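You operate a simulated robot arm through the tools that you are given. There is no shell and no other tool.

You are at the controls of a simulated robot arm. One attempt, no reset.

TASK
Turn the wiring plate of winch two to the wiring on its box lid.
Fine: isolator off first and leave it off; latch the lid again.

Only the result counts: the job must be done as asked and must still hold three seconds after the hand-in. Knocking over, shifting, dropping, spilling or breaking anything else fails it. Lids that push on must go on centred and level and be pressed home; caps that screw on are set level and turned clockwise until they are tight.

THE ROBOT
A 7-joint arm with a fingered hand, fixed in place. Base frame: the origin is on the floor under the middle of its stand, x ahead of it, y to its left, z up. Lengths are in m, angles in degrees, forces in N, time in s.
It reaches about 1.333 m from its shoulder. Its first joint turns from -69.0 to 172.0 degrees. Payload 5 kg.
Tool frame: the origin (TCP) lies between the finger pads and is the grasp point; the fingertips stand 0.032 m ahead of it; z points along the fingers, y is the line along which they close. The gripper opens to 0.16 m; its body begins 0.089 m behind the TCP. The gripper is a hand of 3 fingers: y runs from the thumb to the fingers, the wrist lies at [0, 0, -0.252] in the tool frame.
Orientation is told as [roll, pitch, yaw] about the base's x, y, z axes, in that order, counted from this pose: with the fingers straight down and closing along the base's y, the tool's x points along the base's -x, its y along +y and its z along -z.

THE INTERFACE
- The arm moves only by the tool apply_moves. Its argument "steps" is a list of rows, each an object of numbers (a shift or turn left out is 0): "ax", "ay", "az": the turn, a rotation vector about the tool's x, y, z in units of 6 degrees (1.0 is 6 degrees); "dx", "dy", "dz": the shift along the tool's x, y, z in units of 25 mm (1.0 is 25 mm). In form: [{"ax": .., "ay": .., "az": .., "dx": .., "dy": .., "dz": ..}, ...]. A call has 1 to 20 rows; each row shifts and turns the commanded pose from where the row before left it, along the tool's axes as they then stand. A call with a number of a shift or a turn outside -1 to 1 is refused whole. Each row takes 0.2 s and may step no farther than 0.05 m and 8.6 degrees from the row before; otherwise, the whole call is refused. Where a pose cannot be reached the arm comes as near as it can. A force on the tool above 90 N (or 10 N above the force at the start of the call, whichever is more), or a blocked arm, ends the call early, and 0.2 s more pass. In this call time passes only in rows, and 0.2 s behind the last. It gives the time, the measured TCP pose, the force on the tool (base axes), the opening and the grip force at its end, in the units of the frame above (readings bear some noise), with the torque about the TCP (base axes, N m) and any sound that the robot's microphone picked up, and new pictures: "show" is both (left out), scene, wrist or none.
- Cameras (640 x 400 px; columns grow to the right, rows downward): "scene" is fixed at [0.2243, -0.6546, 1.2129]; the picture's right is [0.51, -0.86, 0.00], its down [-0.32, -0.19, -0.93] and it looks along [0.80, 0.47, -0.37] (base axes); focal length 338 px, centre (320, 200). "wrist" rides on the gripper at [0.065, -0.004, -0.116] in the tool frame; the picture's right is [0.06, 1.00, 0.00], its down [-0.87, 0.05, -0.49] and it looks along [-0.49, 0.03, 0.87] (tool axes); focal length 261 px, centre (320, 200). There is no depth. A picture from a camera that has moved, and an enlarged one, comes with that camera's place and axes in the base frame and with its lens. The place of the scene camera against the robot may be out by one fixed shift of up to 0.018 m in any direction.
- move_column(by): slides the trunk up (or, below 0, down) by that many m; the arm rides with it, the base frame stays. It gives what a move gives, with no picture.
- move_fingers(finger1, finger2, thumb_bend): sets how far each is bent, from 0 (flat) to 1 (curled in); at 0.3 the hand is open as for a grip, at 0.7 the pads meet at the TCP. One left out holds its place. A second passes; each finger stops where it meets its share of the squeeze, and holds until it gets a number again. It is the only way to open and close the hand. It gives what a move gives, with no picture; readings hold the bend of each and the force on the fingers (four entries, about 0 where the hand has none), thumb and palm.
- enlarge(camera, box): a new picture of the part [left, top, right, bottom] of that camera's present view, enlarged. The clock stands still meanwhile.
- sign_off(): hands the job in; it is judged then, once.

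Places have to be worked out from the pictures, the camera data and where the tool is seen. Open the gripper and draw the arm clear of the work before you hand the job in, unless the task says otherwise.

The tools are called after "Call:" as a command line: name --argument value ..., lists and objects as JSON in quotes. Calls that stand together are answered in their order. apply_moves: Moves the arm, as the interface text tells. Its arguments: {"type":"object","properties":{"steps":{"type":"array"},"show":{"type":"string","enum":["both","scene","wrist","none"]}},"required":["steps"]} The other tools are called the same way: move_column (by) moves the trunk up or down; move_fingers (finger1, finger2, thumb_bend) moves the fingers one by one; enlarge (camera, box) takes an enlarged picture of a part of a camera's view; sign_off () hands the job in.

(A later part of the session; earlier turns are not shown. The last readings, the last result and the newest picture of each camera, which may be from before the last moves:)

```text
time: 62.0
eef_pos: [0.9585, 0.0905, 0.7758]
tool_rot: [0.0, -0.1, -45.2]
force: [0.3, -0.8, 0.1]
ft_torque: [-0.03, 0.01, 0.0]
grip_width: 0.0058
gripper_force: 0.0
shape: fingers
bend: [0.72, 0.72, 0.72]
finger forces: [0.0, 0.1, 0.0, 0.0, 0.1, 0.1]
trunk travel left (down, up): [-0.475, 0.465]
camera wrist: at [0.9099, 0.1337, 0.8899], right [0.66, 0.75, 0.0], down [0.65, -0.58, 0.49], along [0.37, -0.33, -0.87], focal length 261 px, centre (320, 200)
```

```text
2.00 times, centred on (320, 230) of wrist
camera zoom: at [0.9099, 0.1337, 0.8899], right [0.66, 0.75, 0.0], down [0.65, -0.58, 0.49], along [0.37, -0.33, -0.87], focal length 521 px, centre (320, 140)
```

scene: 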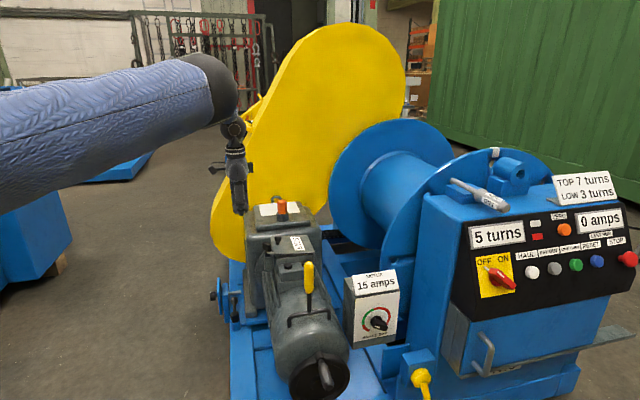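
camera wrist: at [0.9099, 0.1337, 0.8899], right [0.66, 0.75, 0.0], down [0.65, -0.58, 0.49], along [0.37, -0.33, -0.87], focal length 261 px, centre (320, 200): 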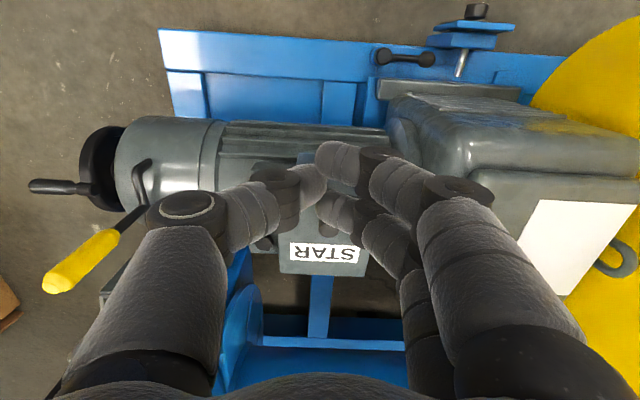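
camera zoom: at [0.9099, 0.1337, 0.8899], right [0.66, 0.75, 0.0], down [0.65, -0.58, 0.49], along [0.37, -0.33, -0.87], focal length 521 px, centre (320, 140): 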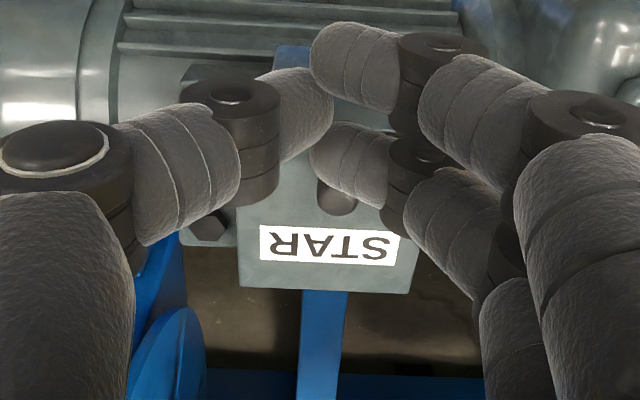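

The lid still stands slightly ajar. I turn the hand to yaw 45° and then lay it nearly horizontal (80°) pointing at the lid's free edge, fingers below, thumb above.

Call:
apply_moves --steps '[{"az": -1}, {"az": -1}, {"az": -1}, {"az": -1}, {"az": -1}, {"az": -1}, {"az": -1}, {"az": -1}, {"az": -1}, {"az": -1}, {"az": -1}, {"az": -1}, {"az": -1}, {"az": -1}, {"az": -1}]' --show "none"

Call:
apply_moves --steps '[{"ax": 0.95}, {"ax": 0.95}, {"ax": 0.95}, {"ax": 0.95}, {"ax": 0.95}, {"ax": 0.95}, {"ax": 0.95}, {"ax": 0.95}, {"ax": 0.95}, {"ax": 0.95}, {"ax": 0.95}, {"ax": 0.95}, {"ax": 0.95}, {"ax": 0.95}]' --show "both"

Call:
enlarge --camera "scene" --box '[250, 210, 320, 280]'

```text
time: 65.2
eef_pos: [0.9593, 0.0899, 0.7744]
tool_rot: [0.0, 0.0, 45.2]
force: [-0.7, 0.3, -0.1]
ft_torque: [0.01, 0.01, 0.0]
grip_width: 0.0061
gripper_force: 0.1
shape: fingers
bend: [0.72, 0.72, 0.72]
finger forces: [0.1, 0.0, 0.0, 0.0, 0.1, 0.0]
trunk travel left (down, up): [-0.475, 0.465]
```

```text
time: 68.2
eef_pos: [0.9711, 0.0528, 0.7759]
tool_rot: [-67.8, -0.3, 45.9]
force: [0.5, 0.0, -0.6]
ft_torque: [0.02, -0.01, -0.02]
grip_width: 0.0056
gripper_force: 0.1
shape: fingers
bend: [0.72, 0.72, 0.72]
finger forces: [0.1, 0.0, 0.0, 0.1, 0.0, 0.1]
out of reach, approached as far as the arm can: row 11, 12, 13, 14
trunk travel left (down, up): [-0.475, 0.465]
camera wrist: at [0.8496, 0.0787, 0.8226], right [-0.31, 0.22, -0.92], down [0.26, 0.95, 0.14], along [0.91, -0.2, -0.35], focal length 261 px, centre (320, 200)
```

scene: 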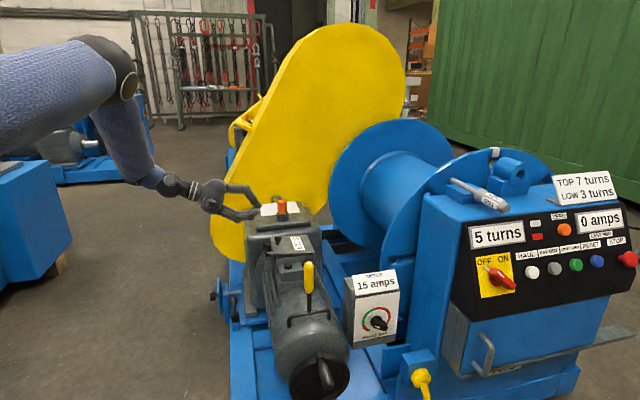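
wrist: 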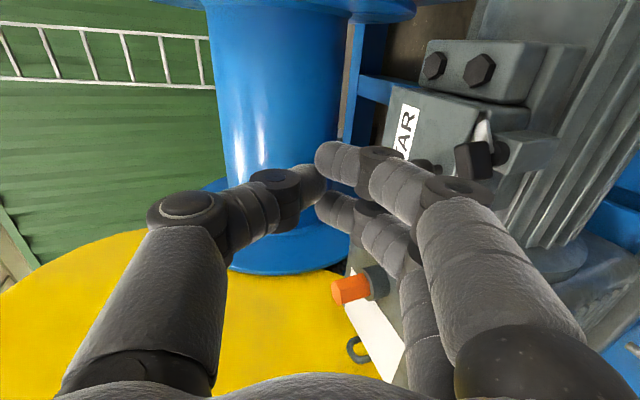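

```text
5.71 times, centred on (285, 245) of scene
camera zoom: at [0.2243, -0.6546, 1.2129], right [0.51, -0.86, 0.0], down [-0.32, -0.19, -0.93], along [0.8, 0.47, -0.37], focal length 1929 px, centre (520, -57)
```

zoom: 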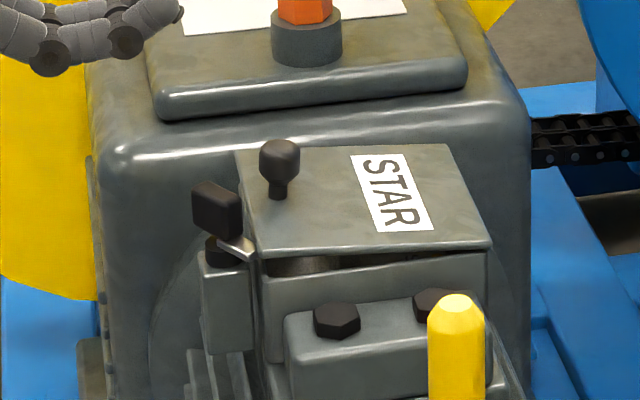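

The wrist tops out near 67° of tilt, which is still usable. I look at the lid edge and latch from this side.

Call:
enlarge --camera "wrist" --box '[380, 30, 580, 230]'

```text
2.00 times, centred on (480, 130) of wrist
camera zoom: at [0.8496, 0.0787, 0.8226], right [-0.31, 0.22, -0.92], down [0.26, 0.95, 0.14], along [0.91, -0.2, -0.35], focal length 521 px, centre (0, 340)
```

zoom: 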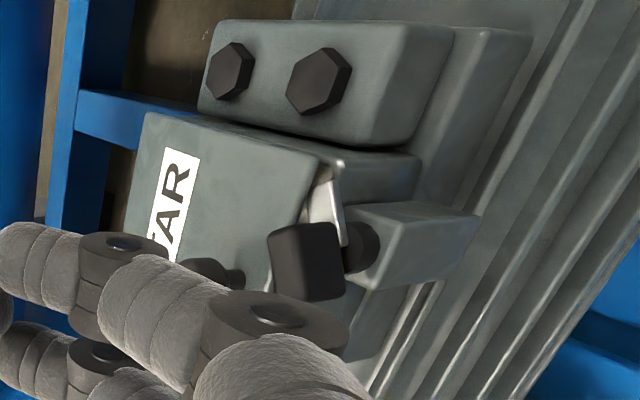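

The tongue is indeed propping the lid's near corner, so the lid is stable for now. I ease the tilt to 66°, shift toward the far half of the free edge (clear of the latch), and open the thumb while the two fingers form a hook.

Call:
apply_moves --steps '[{"ax": -0.3}, {"dx": -0.9, "dy": 0.03, "dz": -0.06}, {"dx": -0.9, "dy": 0.03, "dz": -0.06}, {"dx": -0.91, "dy": 0.02, "dz": -0.05}]' --show "none"

Call:
move_fingers --finger1 0.72 --finger2 0.72 --thumb_bend 0.25

Call:
apply_moves --steps '[{"dx": 0.0}]' --show "both"

```text
time: 69.2
eef_pos: [1.0207, 0.0873, 0.7769]
tool_rot: [-65.6, -0.5, 46.3]
force: [0.7, 0.2, 0.3]
ft_torque: [0.05, 0.01, 0.03]
grip_width: 0.0058
gripper_force: 0.1
shape: fingers
bend: [0.72, 0.72, 0.72]
finger forces: [0.0, 0.0, 0.0, 0.0, 0.1, 0.0]
out of reach, approached as far as the arm can: row 3, 4
trunk travel left (down, up): [-0.475, 0.465]
```

```text
time: 70.2
eef_pos: [1.0181, 0.086, 0.7775]
tool_rot: [-65.6, -0.5, 46.3]
force: [-0.3, -0.6, -0.3]
ft_torque: [0.0, -0.03, -0.04]
grip_width: 0.0906
gripper_force: 0.0
shape: fingers
bend: [0.72, 0.72, 0.25]
finger forces: [0.0, 0.0, 0.0, 0.1, 0.0, 0.1]
trunk travel left (down, up): [-0.475, 0.465]
```

```text
time: 70.6
eef_pos: [1.0192, 0.0865, 0.7767]
tool_rot: [-65.7, -0.4, 46.3]
force: [0.2, -0.1, 0.3]
ft_torque: [-0.03, -0.03, -0.01]
grip_width: 0.0906
gripper_force: 0.1
shape: fingers
bend: [0.72, 0.72, 0.25]
finger forces: [0.1, 0.0, 0.1, 0.1, 0.0, 0.0]
trunk travel left (down, up): [-0.475, 0.465]
camera wrist: at [0.8992, 0.1105, 0.8278], right [-0.34, 0.25, -0.91], down [0.26, 0.95, 0.16], along [0.91, -0.18, -0.38], focal length 261 px, centre (320, 200)
```

scene: 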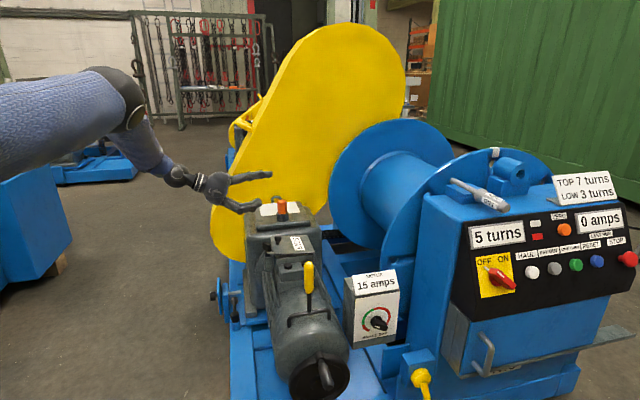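
wrist: 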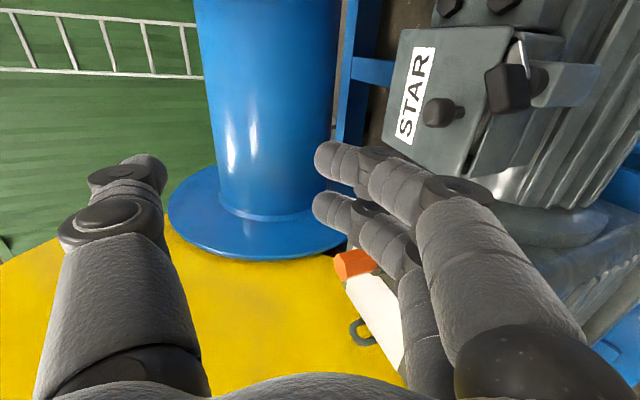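

The reach is at its edge here; turning the hand a bit toward +x should relieve the wrist. I yaw it ~8° and shift 10 mm further from the latch.

Call:
apply_moves --steps '[{"ay": -0.61, "az": -0.27}, {"ay": -0.61, "az": -0.27}, {"dx": -0.25}, {"dx": -0.25}]' --show "wrist"

```text
time: 71.6
eef_pos: [1.0267, 0.0949, 0.7764]
tool_rot: [-66.0, -0.2, 54.0]
force: [-0.1, -0.3, -0.1]
ft_torque: [0.0, 0.0, 0.01]
grip_width: 0.0905
gripper_force: 0.0
shape: fingers
bend: [0.72, 0.72, 0.25]
finger forces: [0.0, 0.0, 0.1, 0.1, 0.0, 0.0]
trunk travel left (down, up): [-0.475, 0.465]
camera wrist: at [0.9043, 0.104, 0.8266], right [-0.36, 0.19, -0.91], down [0.13, 0.98, 0.15], along [0.92, -0.06, -0.38], focal length 261 px, centre (320, 200)
```

wrist: 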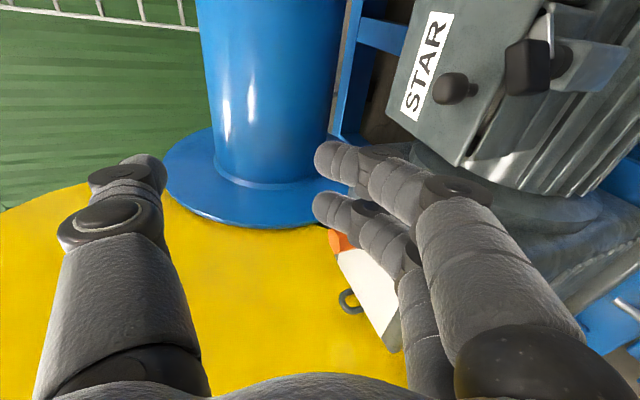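

No reach trouble now; TCP stands 0.12 m outside the lid centre and 31 mm toward the far side. I lower the whole arm with the trunk, keeping this posture, in two stages.

Call:
move_column --by -0.11

Call:
apply_moves --steps '[{"dx": 0.0}]' --show "both"

Call:
enlarge --camera "wrist" --box '[300, 0, 580, 220]'

Call:
enlarge --camera "scene" --box '[200, 170, 340, 300]'

```text
time: 73.0
eef_pos: [1.0269, 0.0961, 0.6672]
tool_rot: [-66.0, -0.3, 53.9]
force: [-0.1, 0.2, -0.4]
ft_torque: [0.02, -0.01, 0.01]
grip_width: 0.0906
gripper_force: 0.1
shape: fingers
bend: [0.72, 0.72, 0.25]
finger forces: [0.1, 0.1, 0.0, 0.1, 0.1, 0.0]
trunk travel left (down, up): [-0.365, 0.575]
```

```text
time: 73.4
eef_pos: [1.0263, 0.0969, 0.6675]
tool_rot: [-66.0, -0.4, 53.9]
force: [0.0, -0.5, -0.2]
ft_torque: [-0.05, 0.01, 0.01]
grip_width: 0.0907
gripper_force: 0.0
shape: fingers
bend: [0.72, 0.72, 0.25]
finger forces: [0.0, 0.1, 0.0, 0.0, 0.1, 0.0]
trunk travel left (down, up): [-0.365, 0.575]
camera wrist: at [0.9042, 0.1043, 0.7168], right [-0.36, 0.19, -0.91], down [0.13, 0.98, 0.16], along [0.92, -0.06, -0.38], focal length 261 px, centre (320, 200)
```

scene: 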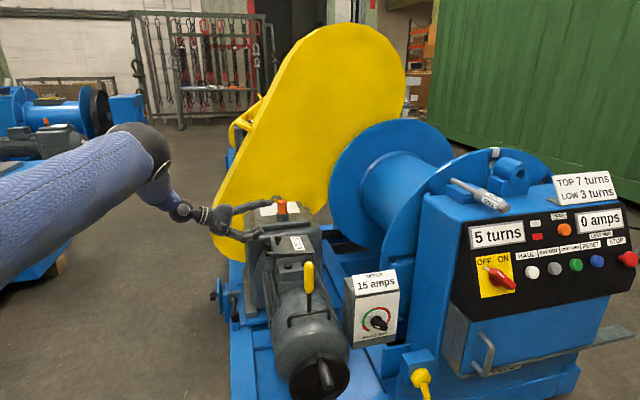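
wrist: 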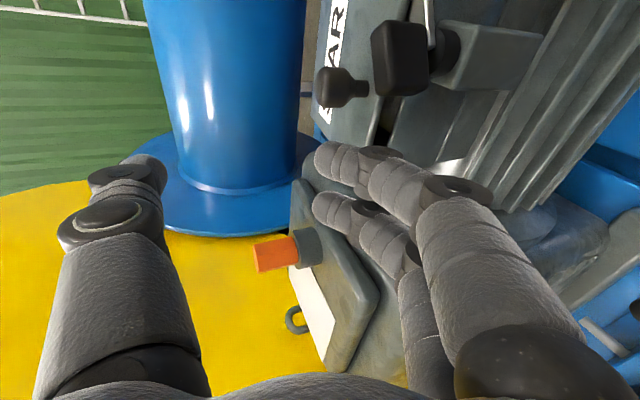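

```text
1.82 times, centred on (440, 110) of wrist
camera zoom: at [0.9042, 0.1043, 0.7168], right [-0.36, 0.19, -0.91], down [0.13, 0.98, 0.16], along [0.92, -0.06, -0.38], focal length 474 px, centre (102, 364)
```

zoom: 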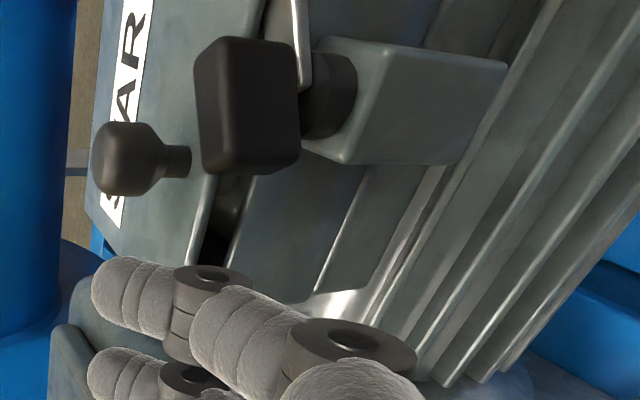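

```text
3.08 times, centred on (270, 235) of scene
camera zoom: at [0.2243, -0.6546, 1.2129], right [0.51, -0.86, 0.0], down [-0.32, -0.19, -0.93], along [0.8, 0.47, -0.37], focal length 1039 px, centre (474, 92)
```

zoom: 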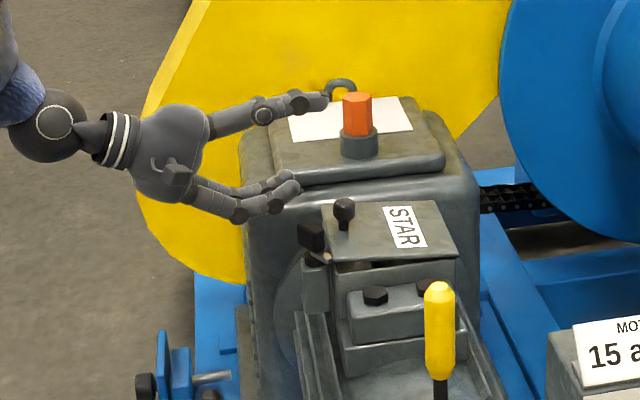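

The hook is well placed beside the lid edge, clear of the latch block. I lower another 60 mm to bring the fingertips to gap height.

Call:
move_column --by -0.058

Call:
apply_moves --steps '[{"dx": 0.0}]' --show "both"

Call:
enlarge --camera "wrist" --box '[260, 40, 480, 220]'

Call:
enlarge --camera "scene" --box '[220, 190, 330, 290]'

```text
time: 74.4
eef_pos: [1.0259, 0.0966, 0.6085]
tool_rot: [-65.9, -0.3, 53.9]
force: [0.0, 0.3, -1.0]
ft_torque: [0.02, 0.02, 0.01]
grip_width: 0.0906
gripper_force: 0.1
shape: fingers
bend: [0.72, 0.72, 0.25]
finger forces: [0.0, 0.0, 0.1, 0.1, 0.1, 0.0]
trunk travel left (down, up): [-0.307, 0.633]
```

```text
time: 74.8
eef_pos: [1.0267, 0.0961, 0.6101]
tool_rot: [-66.1, -0.3, 53.9]
force: [0.4, -0.5, 0.0]
ft_torque: [-0.03, 0.01, 0.02]
grip_width: 0.0903
gripper_force: 0.1
shape: fingers
bend: [0.72, 0.72, 0.25]
finger forces: [0.0, 0.0, 0.0, 0.0, 0.0, 0.0]
trunk travel left (down, up): [-0.307, 0.633]
camera wrist: at [0.9041, 0.1043, 0.6588], right [-0.36, 0.19, -0.91], down [0.13, 0.98, 0.16], along [0.92, -0.06, -0.38], focal length 261 px, centre (320, 200)
```

scene: 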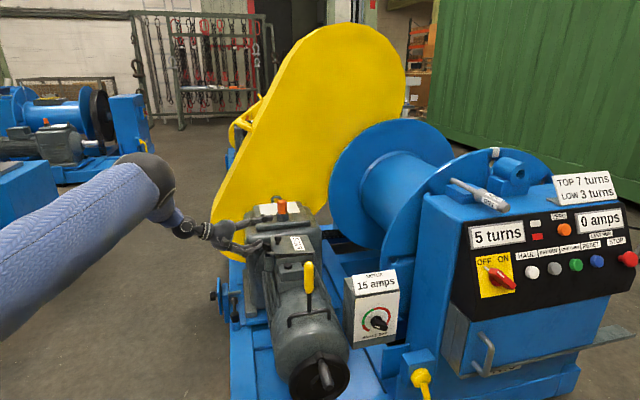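
wrist: 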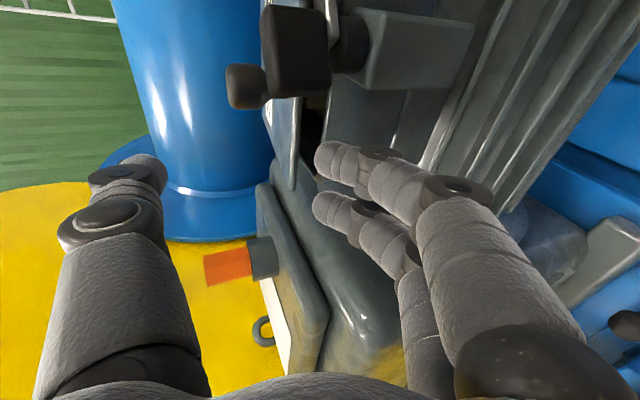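

```text
2.22 times, centred on (370, 130) of wrist
camera zoom: at [0.9041, 0.1043, 0.6588], right [-0.36, 0.19, -0.91], down [0.13, 0.98, 0.16], along [0.92, -0.06, -0.38], focal length 579 px, centre (209, 356)
```

zoom: 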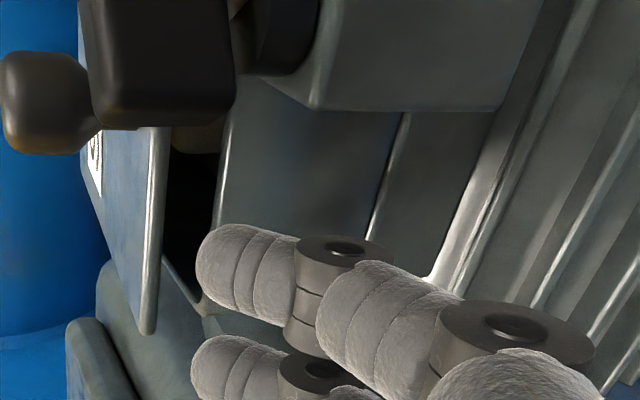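

```text
4.00 times, centred on (275, 240) of scene
camera zoom: at [0.2243, -0.6546, 1.2129], right [0.51, -0.86, 0.0], down [-0.32, -0.19, -0.93], along [0.8, 0.47, -0.37], focal length 1351 px, centre (500, 40)
```

zoom: 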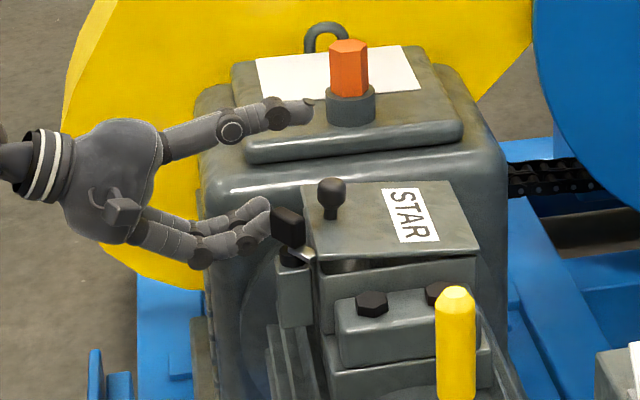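

The tips are level with the dark gap under the lid edge. I move straight inward 28 mm, to just short of the edge.

Call:
apply_moves --steps '[{"dx": 0.0874, "dy": -0.225, "dz": 0.505}, {"dx": 0.0874, "dy": -0.225, "dz": 0.505}]' --show "wrist"

Call:
enlarge --camera "wrist" --box '[240, 40, 440, 220]'

Call:
enlarge --camera "scene" --box '[220, 190, 330, 290]'

```text
time: 75.4
eef_pos: [1.0467, 0.0762, 0.609]
tool_rot: [-66.1, -0.3, 53.9]
force: [-1.5, 0.1, -0.5]
ft_torque: [0.03, 0.01, -0.06]
grip_width: 0.0909
gripper_force: 0.9
shape: fingers
bend: [0.72, 0.72, 0.25]
finger forces: [1.2, 0.0, 0.1, 0.0, 0.0, 0.0]
trunk travel left (down, up): [-0.307, 0.633]
camera wrist: at [0.9242, 0.0844, 0.6579], right [-0.36, 0.19, -0.91], down [0.13, 0.98, 0.16], along [0.92, -0.06, -0.38], focal length 261 px, centre (320, 200)
```

wrist: 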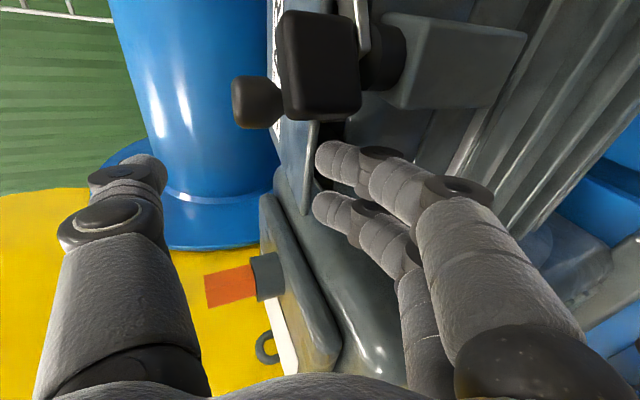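

```text
2.22 times, centred on (340, 130) of wrist
camera zoom: at [0.9242, 0.0844, 0.6579], right [-0.36, 0.19, -0.91], down [0.13, 0.98, 0.16], along [0.92, -0.06, -0.38], focal length 579 px, centre (276, 356)
```

zoom: 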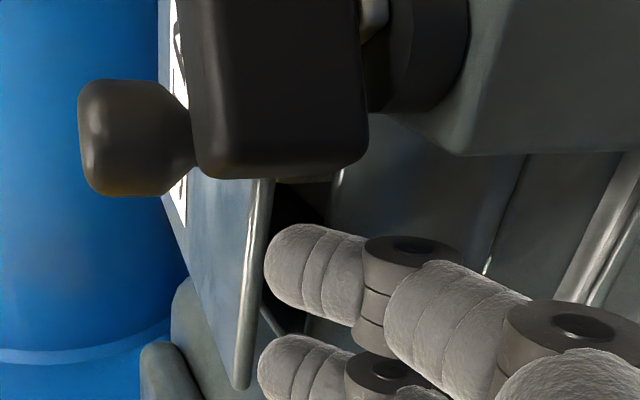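

```text
4.00 times, centred on (275, 240) of scene
camera zoom: at [0.2243, -0.6546, 1.2129], right [0.51, -0.86, 0.0], down [-0.32, -0.19, -0.93], along [0.8, 0.47, -0.37], focal length 1351 px, centre (500, 40)
```

zoom: 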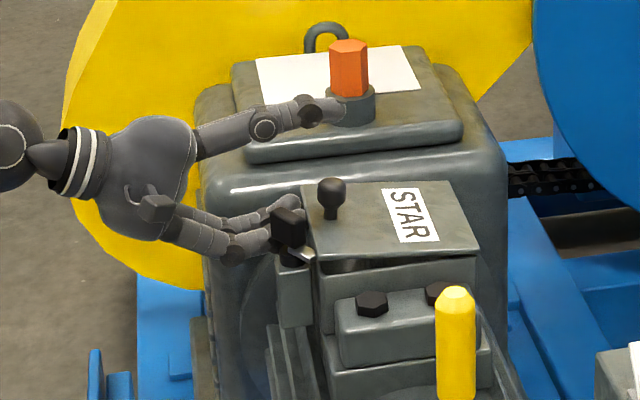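

Finger 1 touches at the edge (1.2 N). I push inward a further 10 mm to wedge the tips under the lid.

Call:
apply_moves --steps '[{"dx": 0.0312, "dy": -0.08, "dz": 0.18}, {"dx": 0.0312, "dy": -0.08, "dz": 0.18}]' --show "wrist"

Call:
enlarge --camera "wrist" --box '[240, 40, 440, 220]'

Call:
enlarge --camera "scene" --box '[250, 200, 330, 280]'

```text
time: 76.0
eef_pos: [1.0529, 0.0704, 0.6082]
tool_rot: [-66.0, -0.3, 53.9]
force: [-3.3, 3.8, 1.5]
ft_torque: [0.03, 0.1, -0.08]
grip_width: 0.0886
gripper_force: 2.5
shape: fingers
bend: [0.73, 0.72, 0.25]
finger forces: [6.3, 0.1, 0.0, 0.0, 0.1, 0.1]
trunk travel left (down, up): [-0.307, 0.633]
camera wrist: at [0.9309, 0.0779, 0.6586], right [-0.36, 0.19, -0.91], down [0.13, 0.98, 0.16], along [0.92, -0.06, -0.38], focal length 261 px, centre (320, 200)
```

wrist: 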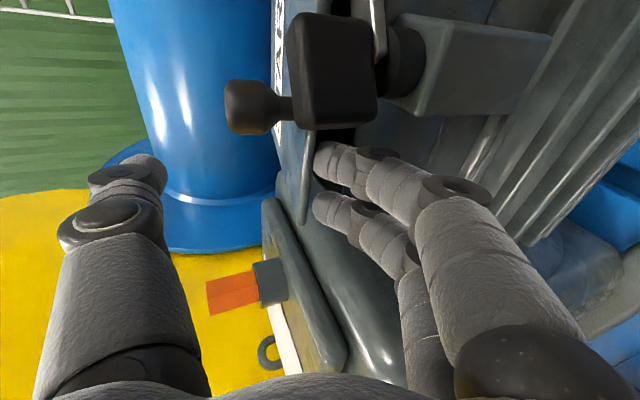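

```text
2.22 times, centred on (340, 130) of wrist
camera zoom: at [0.9309, 0.0779, 0.6586], right [-0.36, 0.19, -0.91], down [0.13, 0.98, 0.16], along [0.92, -0.06, -0.38], focal length 579 px, centre (276, 356)
```

zoom: 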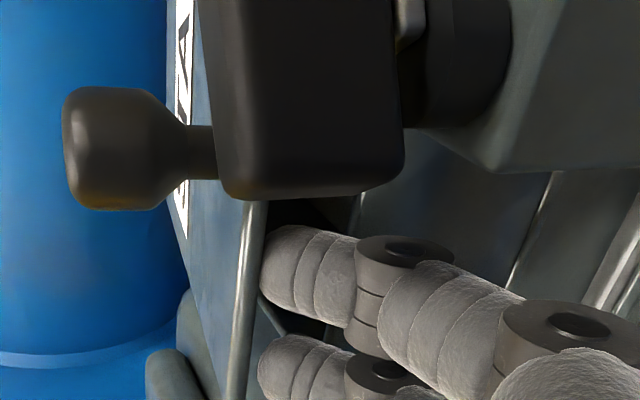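

```text
5.00 times, centred on (290, 240) of scene
camera zoom: at [0.2243, -0.6546, 1.2129], right [0.51, -0.86, 0.0], down [-0.32, -0.19, -0.93], along [0.8, 0.47, -0.37], focal length 1688 px, centre (470, 0)
```

zoom: 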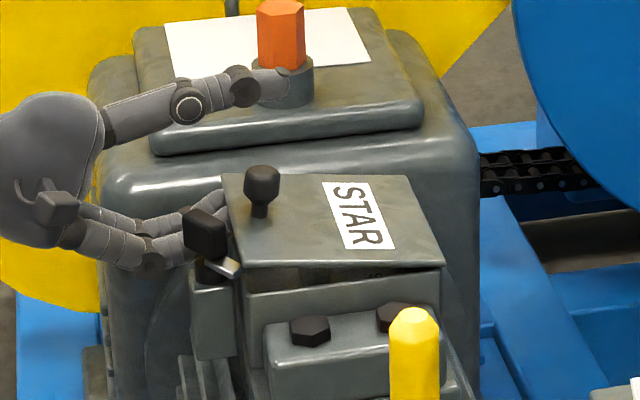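

The lid is wedging up and opening wider. I push 10 mm further in, then start raising along the lid's arc.

Call:
apply_moves --steps '[{"dx": 0.0312, "dy": -0.135, "dz": 0.156}, {"dx": 0.0312, "dy": -0.135, "dz": 0.156}, {"dx": 0.029, "dy": -0.385, "dz": 0.03}, {"dx": 0.029, "dy": -0.385, "dz": 0.03}]' --show "wrist"

Call:
enlarge --camera "wrist" --box '[240, 40, 440, 220]'

Call:
enlarge --camera "scene" --box '[250, 200, 330, 280]'

```text
time: 77.0
eef_pos: [1.068, 0.0529, 0.6295]
tool_rot: [-66.1, -0.4, 53.9]
force: [0.4, -0.8, -1.5]
ft_torque: [0.05, 0.03, -0.01]
grip_width: 0.092
gripper_force: 0.2
shape: fingers
bend: [0.72, 0.72, 0.25]
finger forces: [0.8, 0.5, 0.0, 0.0, 0.0, 0.0]
trunk travel left (down, up): [-0.307, 0.633]
camera wrist: at [0.9458, 0.0621, 0.6786], right [-0.36, 0.19, -0.91], down [0.13, 0.98, 0.15], along [0.92, -0.07, -0.38], focal length 261 px, centre (320, 200)
```

wrist: 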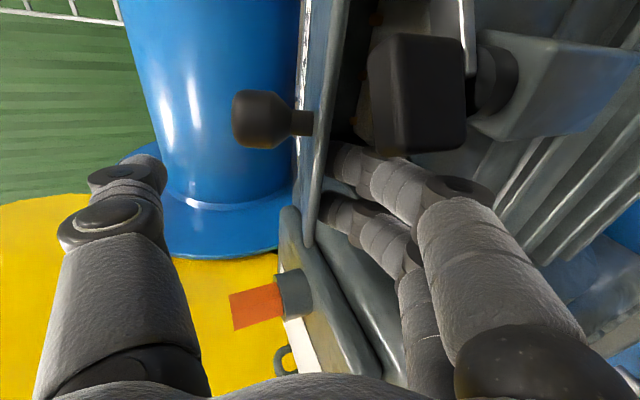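

```text
2.22 times, centred on (340, 130) of wrist
camera zoom: at [0.9458, 0.0621, 0.6786], right [-0.36, 0.19, -0.91], down [0.13, 0.98, 0.15], along [0.92, -0.07, -0.38], focal length 579 px, centre (276, 356)
```

zoom: 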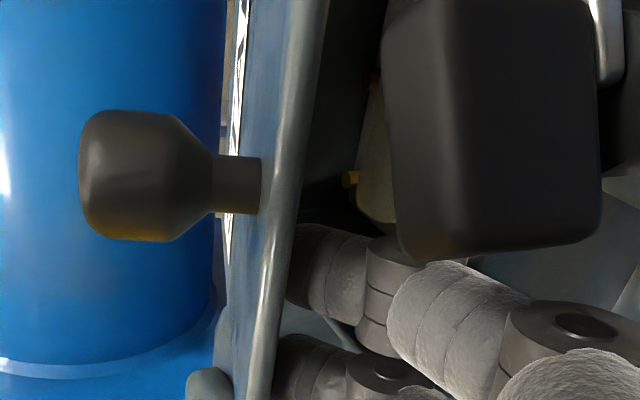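

```text
5.00 times, centred on (290, 240) of scene
camera zoom: at [0.2243, -0.6546, 1.2129], right [0.51, -0.86, 0.0], down [-0.32, -0.19, -0.93], along [0.8, 0.47, -0.37], focal length 1688 px, centre (470, 0)
```

zoom: 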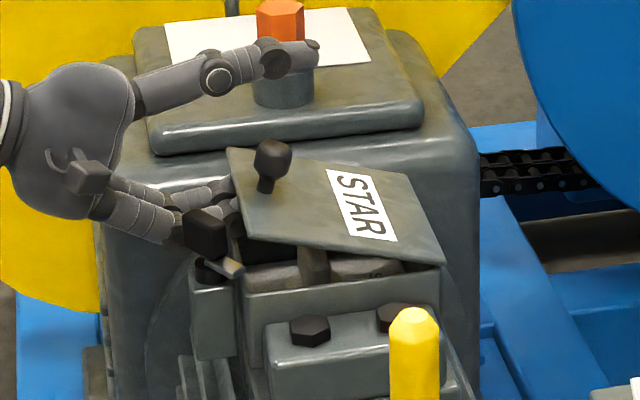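

The lid is up about 19° on the fingertips and the wiring plate shows inside. I continue along the arc to about 55°.

Call:
apply_moves --steps '[{"dx": 0.036, "dy": -0.501, "dz": 0.023}, {"dx": 0.026, "dy": -0.404, "dz": -0.003}, {"dx": 0.026, "dy": -0.404, "dz": -0.003}, {"dx": 0.036, "dy": -0.394, "dz": 0.069}, {"dx": 0.036, "dy": -0.394, "dz": 0.069}, {"dx": 0.044, "dy": -0.378, "dz": 0.135}, {"dx": 0.044, "dy": -0.378, "dz": 0.135}]' --show "both"

Call:
enlarge --camera "scene" --box '[230, 180, 350, 290]'

```text
time: 78.6
eef_pos: [1.0932, 0.0279, 0.6902]
tool_rot: [-65.9, -0.3, 53.8]
force: [0.0, 1.0, -0.7]
ft_torque: [0.07, 0.03, 0.0]
grip_width: 0.0926
gripper_force: 0.9
shape: fingers
bend: [0.71, 0.72, 0.25]
finger forces: [1.0, 0.0, 0.0, 0.0, 0.1, 0.0]
trunk travel left (down, up): [-0.307, 0.633]
camera wrist: at [0.9714, 0.0352, 0.7398], right [-0.36, 0.19, -0.91], down [0.13, 0.98, 0.16], along [0.92, -0.06, -0.38], focal length 261 px, centre (320, 200)
```

scene: 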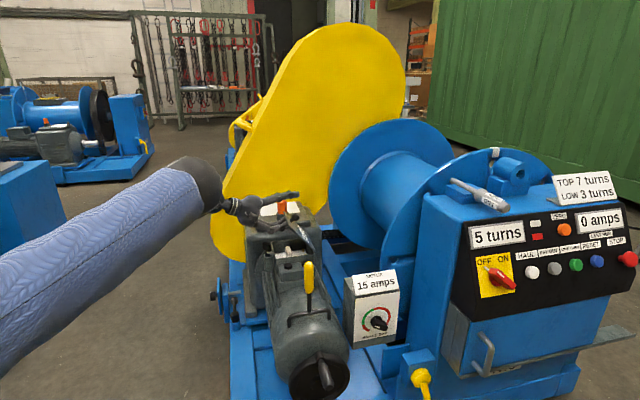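
wrist: 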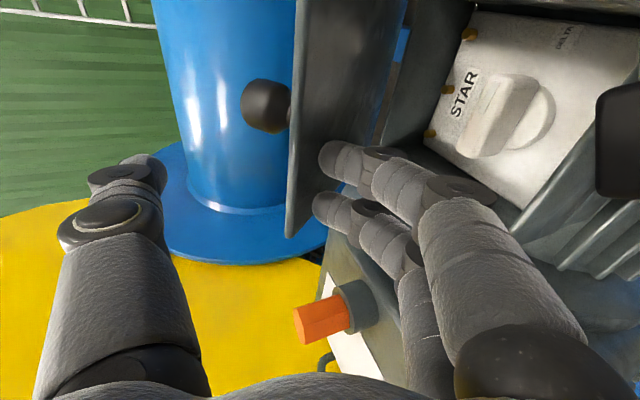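

```text
3.64 times, centred on (290, 235) of scene
camera zoom: at [0.2243, -0.6546, 1.2129], right [0.51, -0.86, 0.0], down [-0.32, -0.19, -0.93], along [0.8, 0.47, -0.37], focal length 1228 px, centre (429, 73)
```

zoom: 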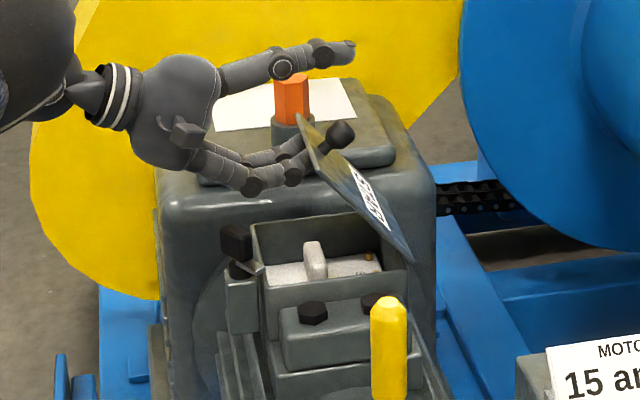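

The lid stands at about 55°, and inside is a white rotary plate with STAR and DELTA marks. I keep pushing the lid over past vertical.

Call:
apply_moves --steps '[{"dx": 0.051, "dy": -0.347, "dz": 0.198}, {"dx": 0.051, "dy": -0.347, "dz": 0.198}, {"dx": 0.056, "dy": -0.308, "dz": 0.254}, {"dx": 0.056, "dy": -0.308, "dz": 0.254}, {"dx": 0.06, "dy": -0.258, "dz": 0.305}, {"dx": 0.06, "dy": -0.258, "dz": 0.305}, {"dx": 0.0625, "dy": -0.197, "dz": 0.345}, {"dx": 0.0625, "dy": -0.197, "dz": 0.345}]' --show "both"

Call:
enlarge --camera "scene" --box '[230, 180, 350, 290]'

```text
time: 80.4
eef_pos: [1.1443, -0.0249, 0.7171]
tool_rot: [-66.0, -0.3, 54.0]
force: [0.2, 0.7, 0.8]
ft_torque: [0.0, 0.0, 0.0]
grip_width: 0.0907
gripper_force: 0.0
shape: fingers
bend: [0.72, 0.72, 0.25]
finger forces: [0.0, 0.1, 0.0, 0.0, 0.1, 0.1]
trunk travel left (down, up): [-0.307, 0.633]
camera wrist: at [1.0223, -0.0171, 0.7669], right [-0.36, 0.19, -0.91], down [0.13, 0.98, 0.16], along [0.92, -0.06, -0.38], focal length 261 px, centre (320, 200)
```

scene: 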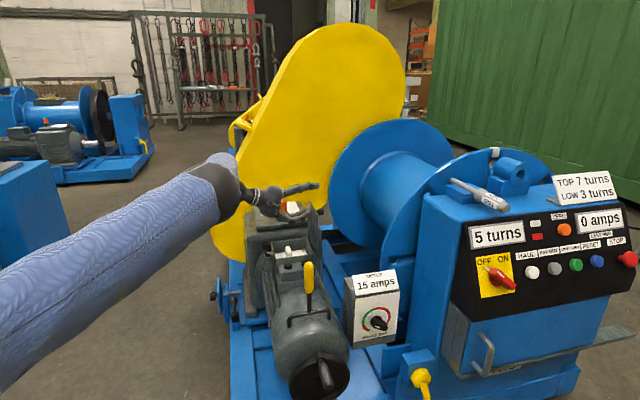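
wrist: 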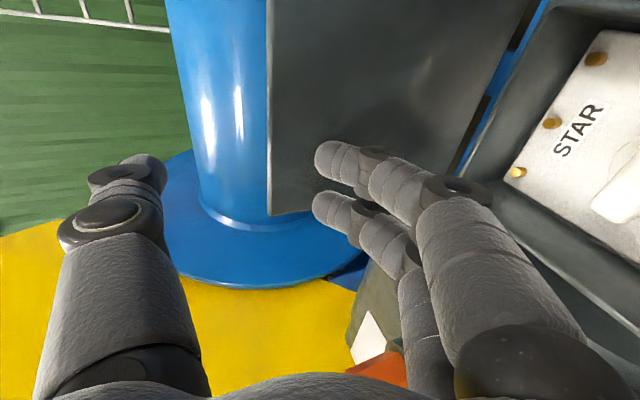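

```text
3.64 times, centred on (290, 235) of scene
camera zoom: at [0.2243, -0.6546, 1.2129], right [0.51, -0.86, 0.0], down [-0.32, -0.19, -0.93], along [0.8, 0.47, -0.37], focal length 1228 px, centre (429, 73)
```

zoom: 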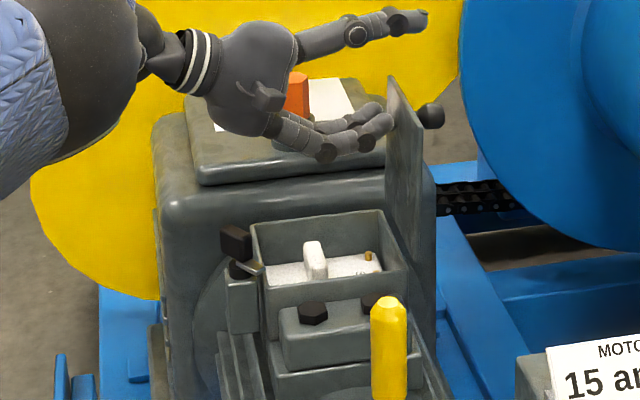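

The lid is at or just past vertical and stands. I push a bit more to find its open rest.

Call:
apply_moves --steps '[{"dx": 0.063, "dy": -0.137, "dz": 0.376}, {"dx": 0.063, "dy": -0.137, "dz": 0.376}, {"dx": 0.061, "dy": -0.067, "dz": 0.391}, {"dx": 0.061, "dy": -0.067, "dz": 0.391}]' --show "both"

Call:
enlarge --camera "scene" --box '[230, 180, 350, 290]'

```text
time: 81.4
eef_pos: [1.1729, -0.0499, 0.713]
tool_rot: [-65.9, -0.3, 54.0]
force: [-9.8, 6.8, 0.2]
ft_torque: [0.06, 0.09, -0.29]
grip_width: 0.0894
gripper_force: 6.0
shape: fingers
bend: [0.73, 0.72, 0.25]
finger forces: [11.1, 0.0, 0.0, 0.0, 0.1, 0.1]
trunk travel left (down, up): [-0.307, 0.633]
camera wrist: at [1.0504, -0.0423, 0.7621], right [-0.36, 0.19, -0.91], down [0.13, 0.98, 0.15], along [0.92, -0.06, -0.38], focal length 261 px, centre (320, 200)
```

scene: 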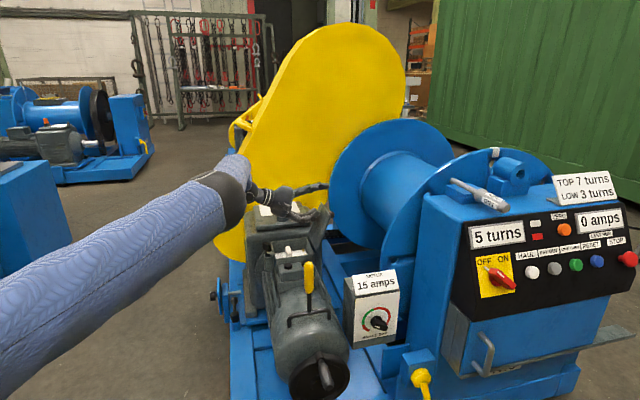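
wrist: 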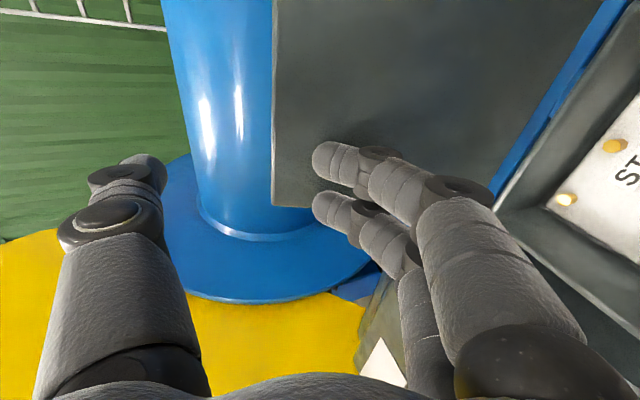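

```text
3.64 times, centred on (290, 235) of scene
camera zoom: at [0.2243, -0.6546, 1.2129], right [0.51, -0.86, 0.0], down [-0.32, -0.19, -0.93], along [0.8, 0.47, -0.37], focal length 1228 px, centre (429, 73)
```

zoom: 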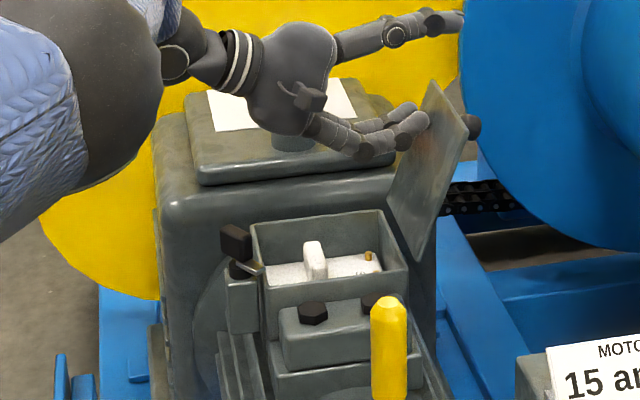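

The lid meets its stop at about 105° leaning back. I back the hand off and see whether it stays open.

Call:
apply_moves --steps '[{"dx": -0.156, "dy": 0.402, "dz": -0.902}, {"dx": -0.156, "dy": 0.402, "dz": -0.902}, {"dx": -0.156, "dy": 0.402, "dz": -0.902}, {"dx": -0.156, "dy": 0.402, "dz": -0.902}, {"dx": -0.156, "dy": -0.05, "dz": -0.95}, {"dy": -0.8, "dz": -0.35}, {"dy": -0.8, "dz": -0.35}, {"dy": -0.8, "dz": -0.35}]' --show "both"

Call:
enlarge --camera "scene" --box '[230, 180, 350, 290]'

Call:
enlarge --camera "wrist" --box '[320, 0, 640, 200]'

```text
time: 83.2
eef_pos: [1.0878, 0.0327, 0.7865]
tool_rot: [-66.0, -0.2, 54.0]
force: [0.5, 0.3, 0.3]
ft_torque: [0.01, 0.02, 0.01]
grip_width: 0.0901
gripper_force: 0.0
shape: fingers
bend: [0.72, 0.72, 0.25]
finger forces: [0.0, 0.1, 0.0, 0.1, 0.0, 0.0]
trunk travel left (down, up): [-0.307, 0.633]
camera wrist: at [0.9657, 0.0409, 0.8359], right [-0.36, 0.19, -0.91], down [0.13, 0.98, 0.16], along [0.92, -0.06, -0.38], focal length 261 px, centre (320, 200)
```

scene: 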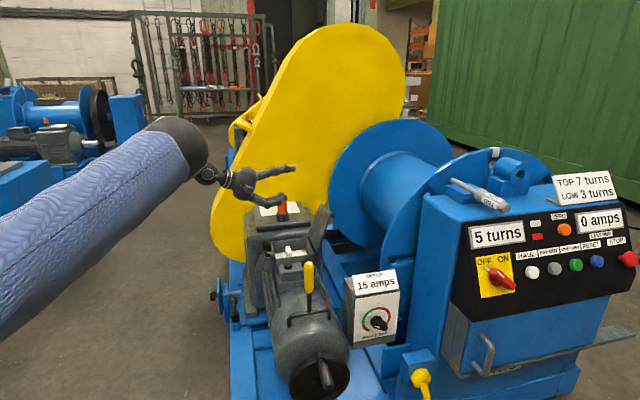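
wrist: 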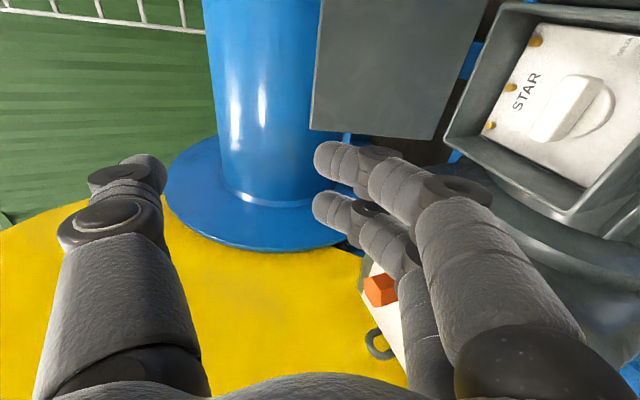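

```text
3.64 times, centred on (290, 235) of scene
camera zoom: at [0.2243, -0.6546, 1.2129], right [0.51, -0.86, 0.0], down [-0.32, -0.19, -0.93], along [0.8, 0.47, -0.37], focal length 1228 px, centre (429, 73)
```

zoom: 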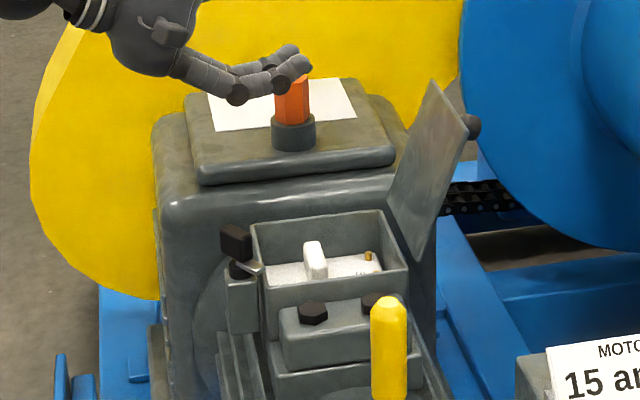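

```text
2.00 times, centred on (480, 100) of wrist
camera zoom: at [0.9657, 0.0409, 0.8359], right [-0.36, 0.19, -0.91], down [0.13, 0.98, 0.16], along [0.92, -0.06, -0.38], focal length 521 px, centre (0, 400)
```

zoom: 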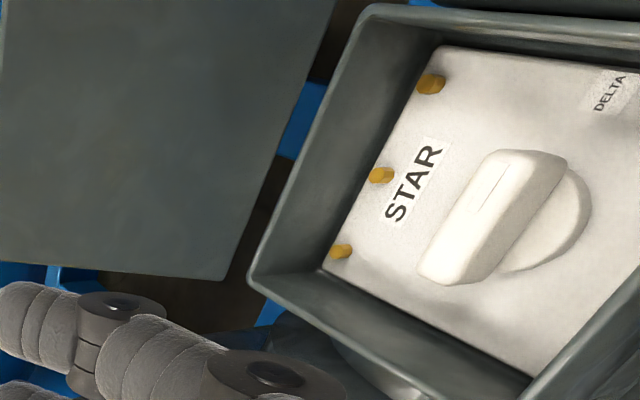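

The lid rests open by itself. Inside I see STAR beside the hinge-side terminals and DELTA on the near side. I retreat, bring the hand back near vertical, and get a proper look from above at where the plate now points.

Call:
apply_moves --steps '[{"dx": 0.287, "dy": 0.298, "dz": -0.883}, {"dx": 0.287, "dy": 0.298, "dz": -0.883}, {"dx": 0.287, "dy": 0.298, "dz": -0.883}, {"dx": 0.287, "dy": 0.298, "dz": -0.883}, {"dx": 0.287, "dy": 0.298, "dz": -0.883}, {"dx": 0.287, "dy": 0.298, "dz": -0.883}, {"ax": -0.944}, {"ax": -0.944}, {"ax": -0.944}, {"ax": -0.944}, {"ax": -0.944}, {"ax": -0.944}, {"ax": -0.944}, {"ax": -0.944}, {"ax": -0.944}]' --show "both"

Call:
enlarge --camera "wrist" --box '[160, 50, 440, 260]'

```text
time: 86.4
eef_pos: [0.9511, 0.0799, 0.8016]
tool_rot: [-15.1, -0.5, 53.9]
force: [-0.2, 0.7, -0.1]
ft_torque: [-0.02, 0.03, -0.02]
grip_width: 0.09
gripper_force: 0.0
shape: fingers
bend: [0.72, 0.72, 0.25]
finger forces: [0.0, 0.0, 0.1, 0.0, 0.0, 0.0]
trunk travel left (down, up): [-0.307, 0.633]
camera wrist: at [0.8911, 0.0424, 0.913], right [-0.81, 0.52, -0.26], down [0.37, 0.81, 0.47], along [0.45, 0.29, -0.85], focal length 261 px, centre (320, 200)
```

scene: 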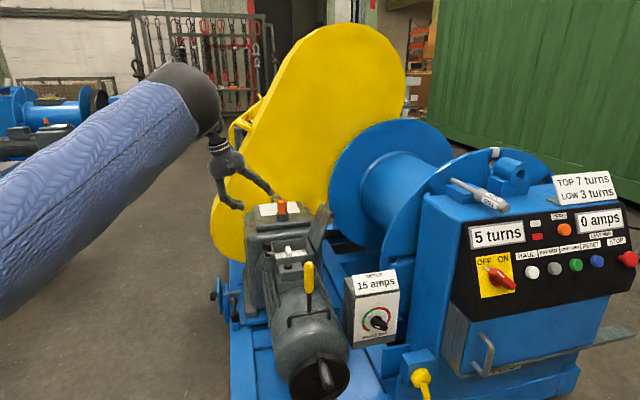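
wrist: 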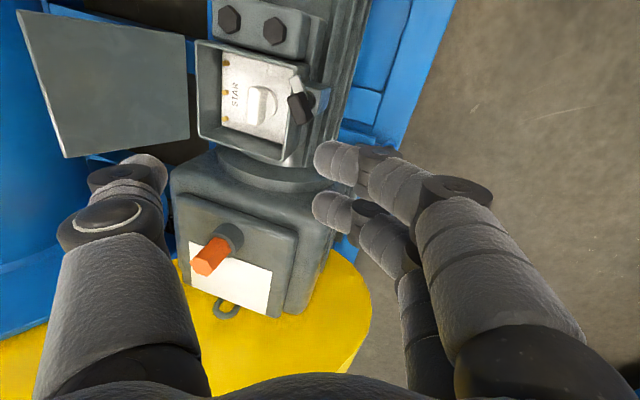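

```text
1.90 times, centred on (300, 155) of wrist
camera zoom: at [0.8911, 0.0424, 0.913], right [-0.81, 0.52, -0.26], down [0.37, 0.81, 0.47], along [0.45, 0.29, -0.85], focal length 496 px, centre (358, 286)
```

zoom: 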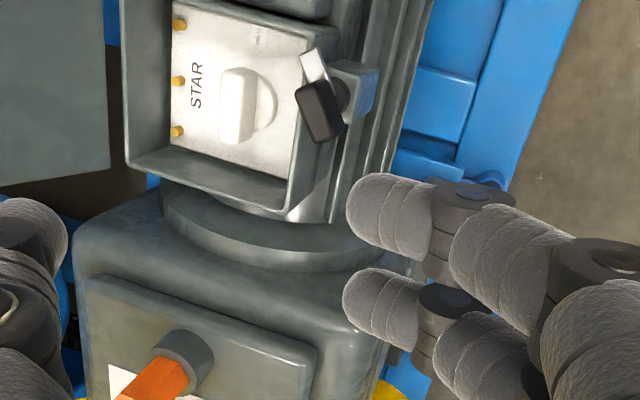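

Call:
enlarge --camera "wrist" --box '[190, 35, 310, 155]'

```text
3.33 times, centred on (250, 95) of wrist
camera zoom: at [0.8911, 0.0424, 0.913], right [-0.81, 0.52, -0.26], down [0.37, 0.81, 0.47], along [0.45, 0.29, -0.85], focal length 869 px, centre (553, 550)
```

zoom: 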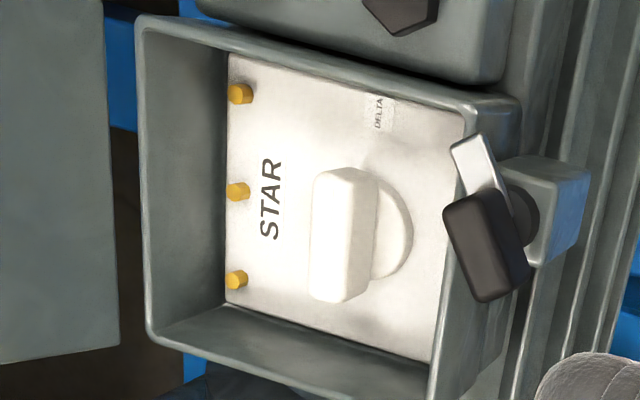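

The bar lies along the motor axis now, which would be the DELTA side if its mark is on the near end. I zoom in for the pointer mark.

Call:
enlarge --camera "wrist" --box '[225, 65, 285, 115]'

Call:
enlarge --camera "scene" --box '[270, 230, 320, 280]'

```text
8.00 times, centred on (255, 90) of wrist
camera zoom: at [0.8911, 0.0424, 0.913], right [-0.81, 0.52, -0.26], down [0.37, 0.81, 0.47], along [0.45, 0.29, -0.85], focal length 2085 px, centre (840, 1080)
```

zoom: 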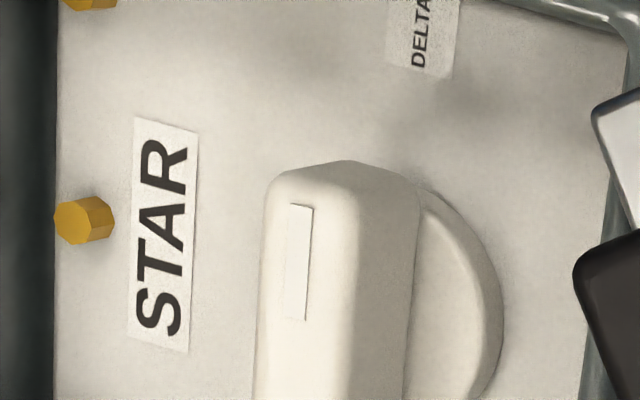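

```text
8.00 times, centred on (295, 255) of scene
camera zoom: at [0.2243, -0.6546, 1.2129], right [0.51, -0.86, 0.0], down [-0.32, -0.19, -0.93], along [0.8, 0.47, -0.37], focal length 2701 px, centre (520, -240)
```

zoom: 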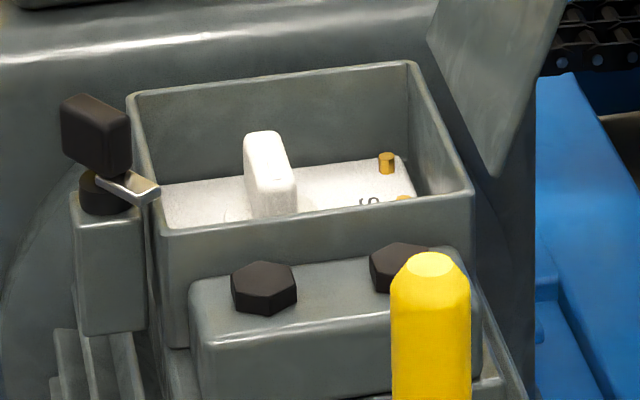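

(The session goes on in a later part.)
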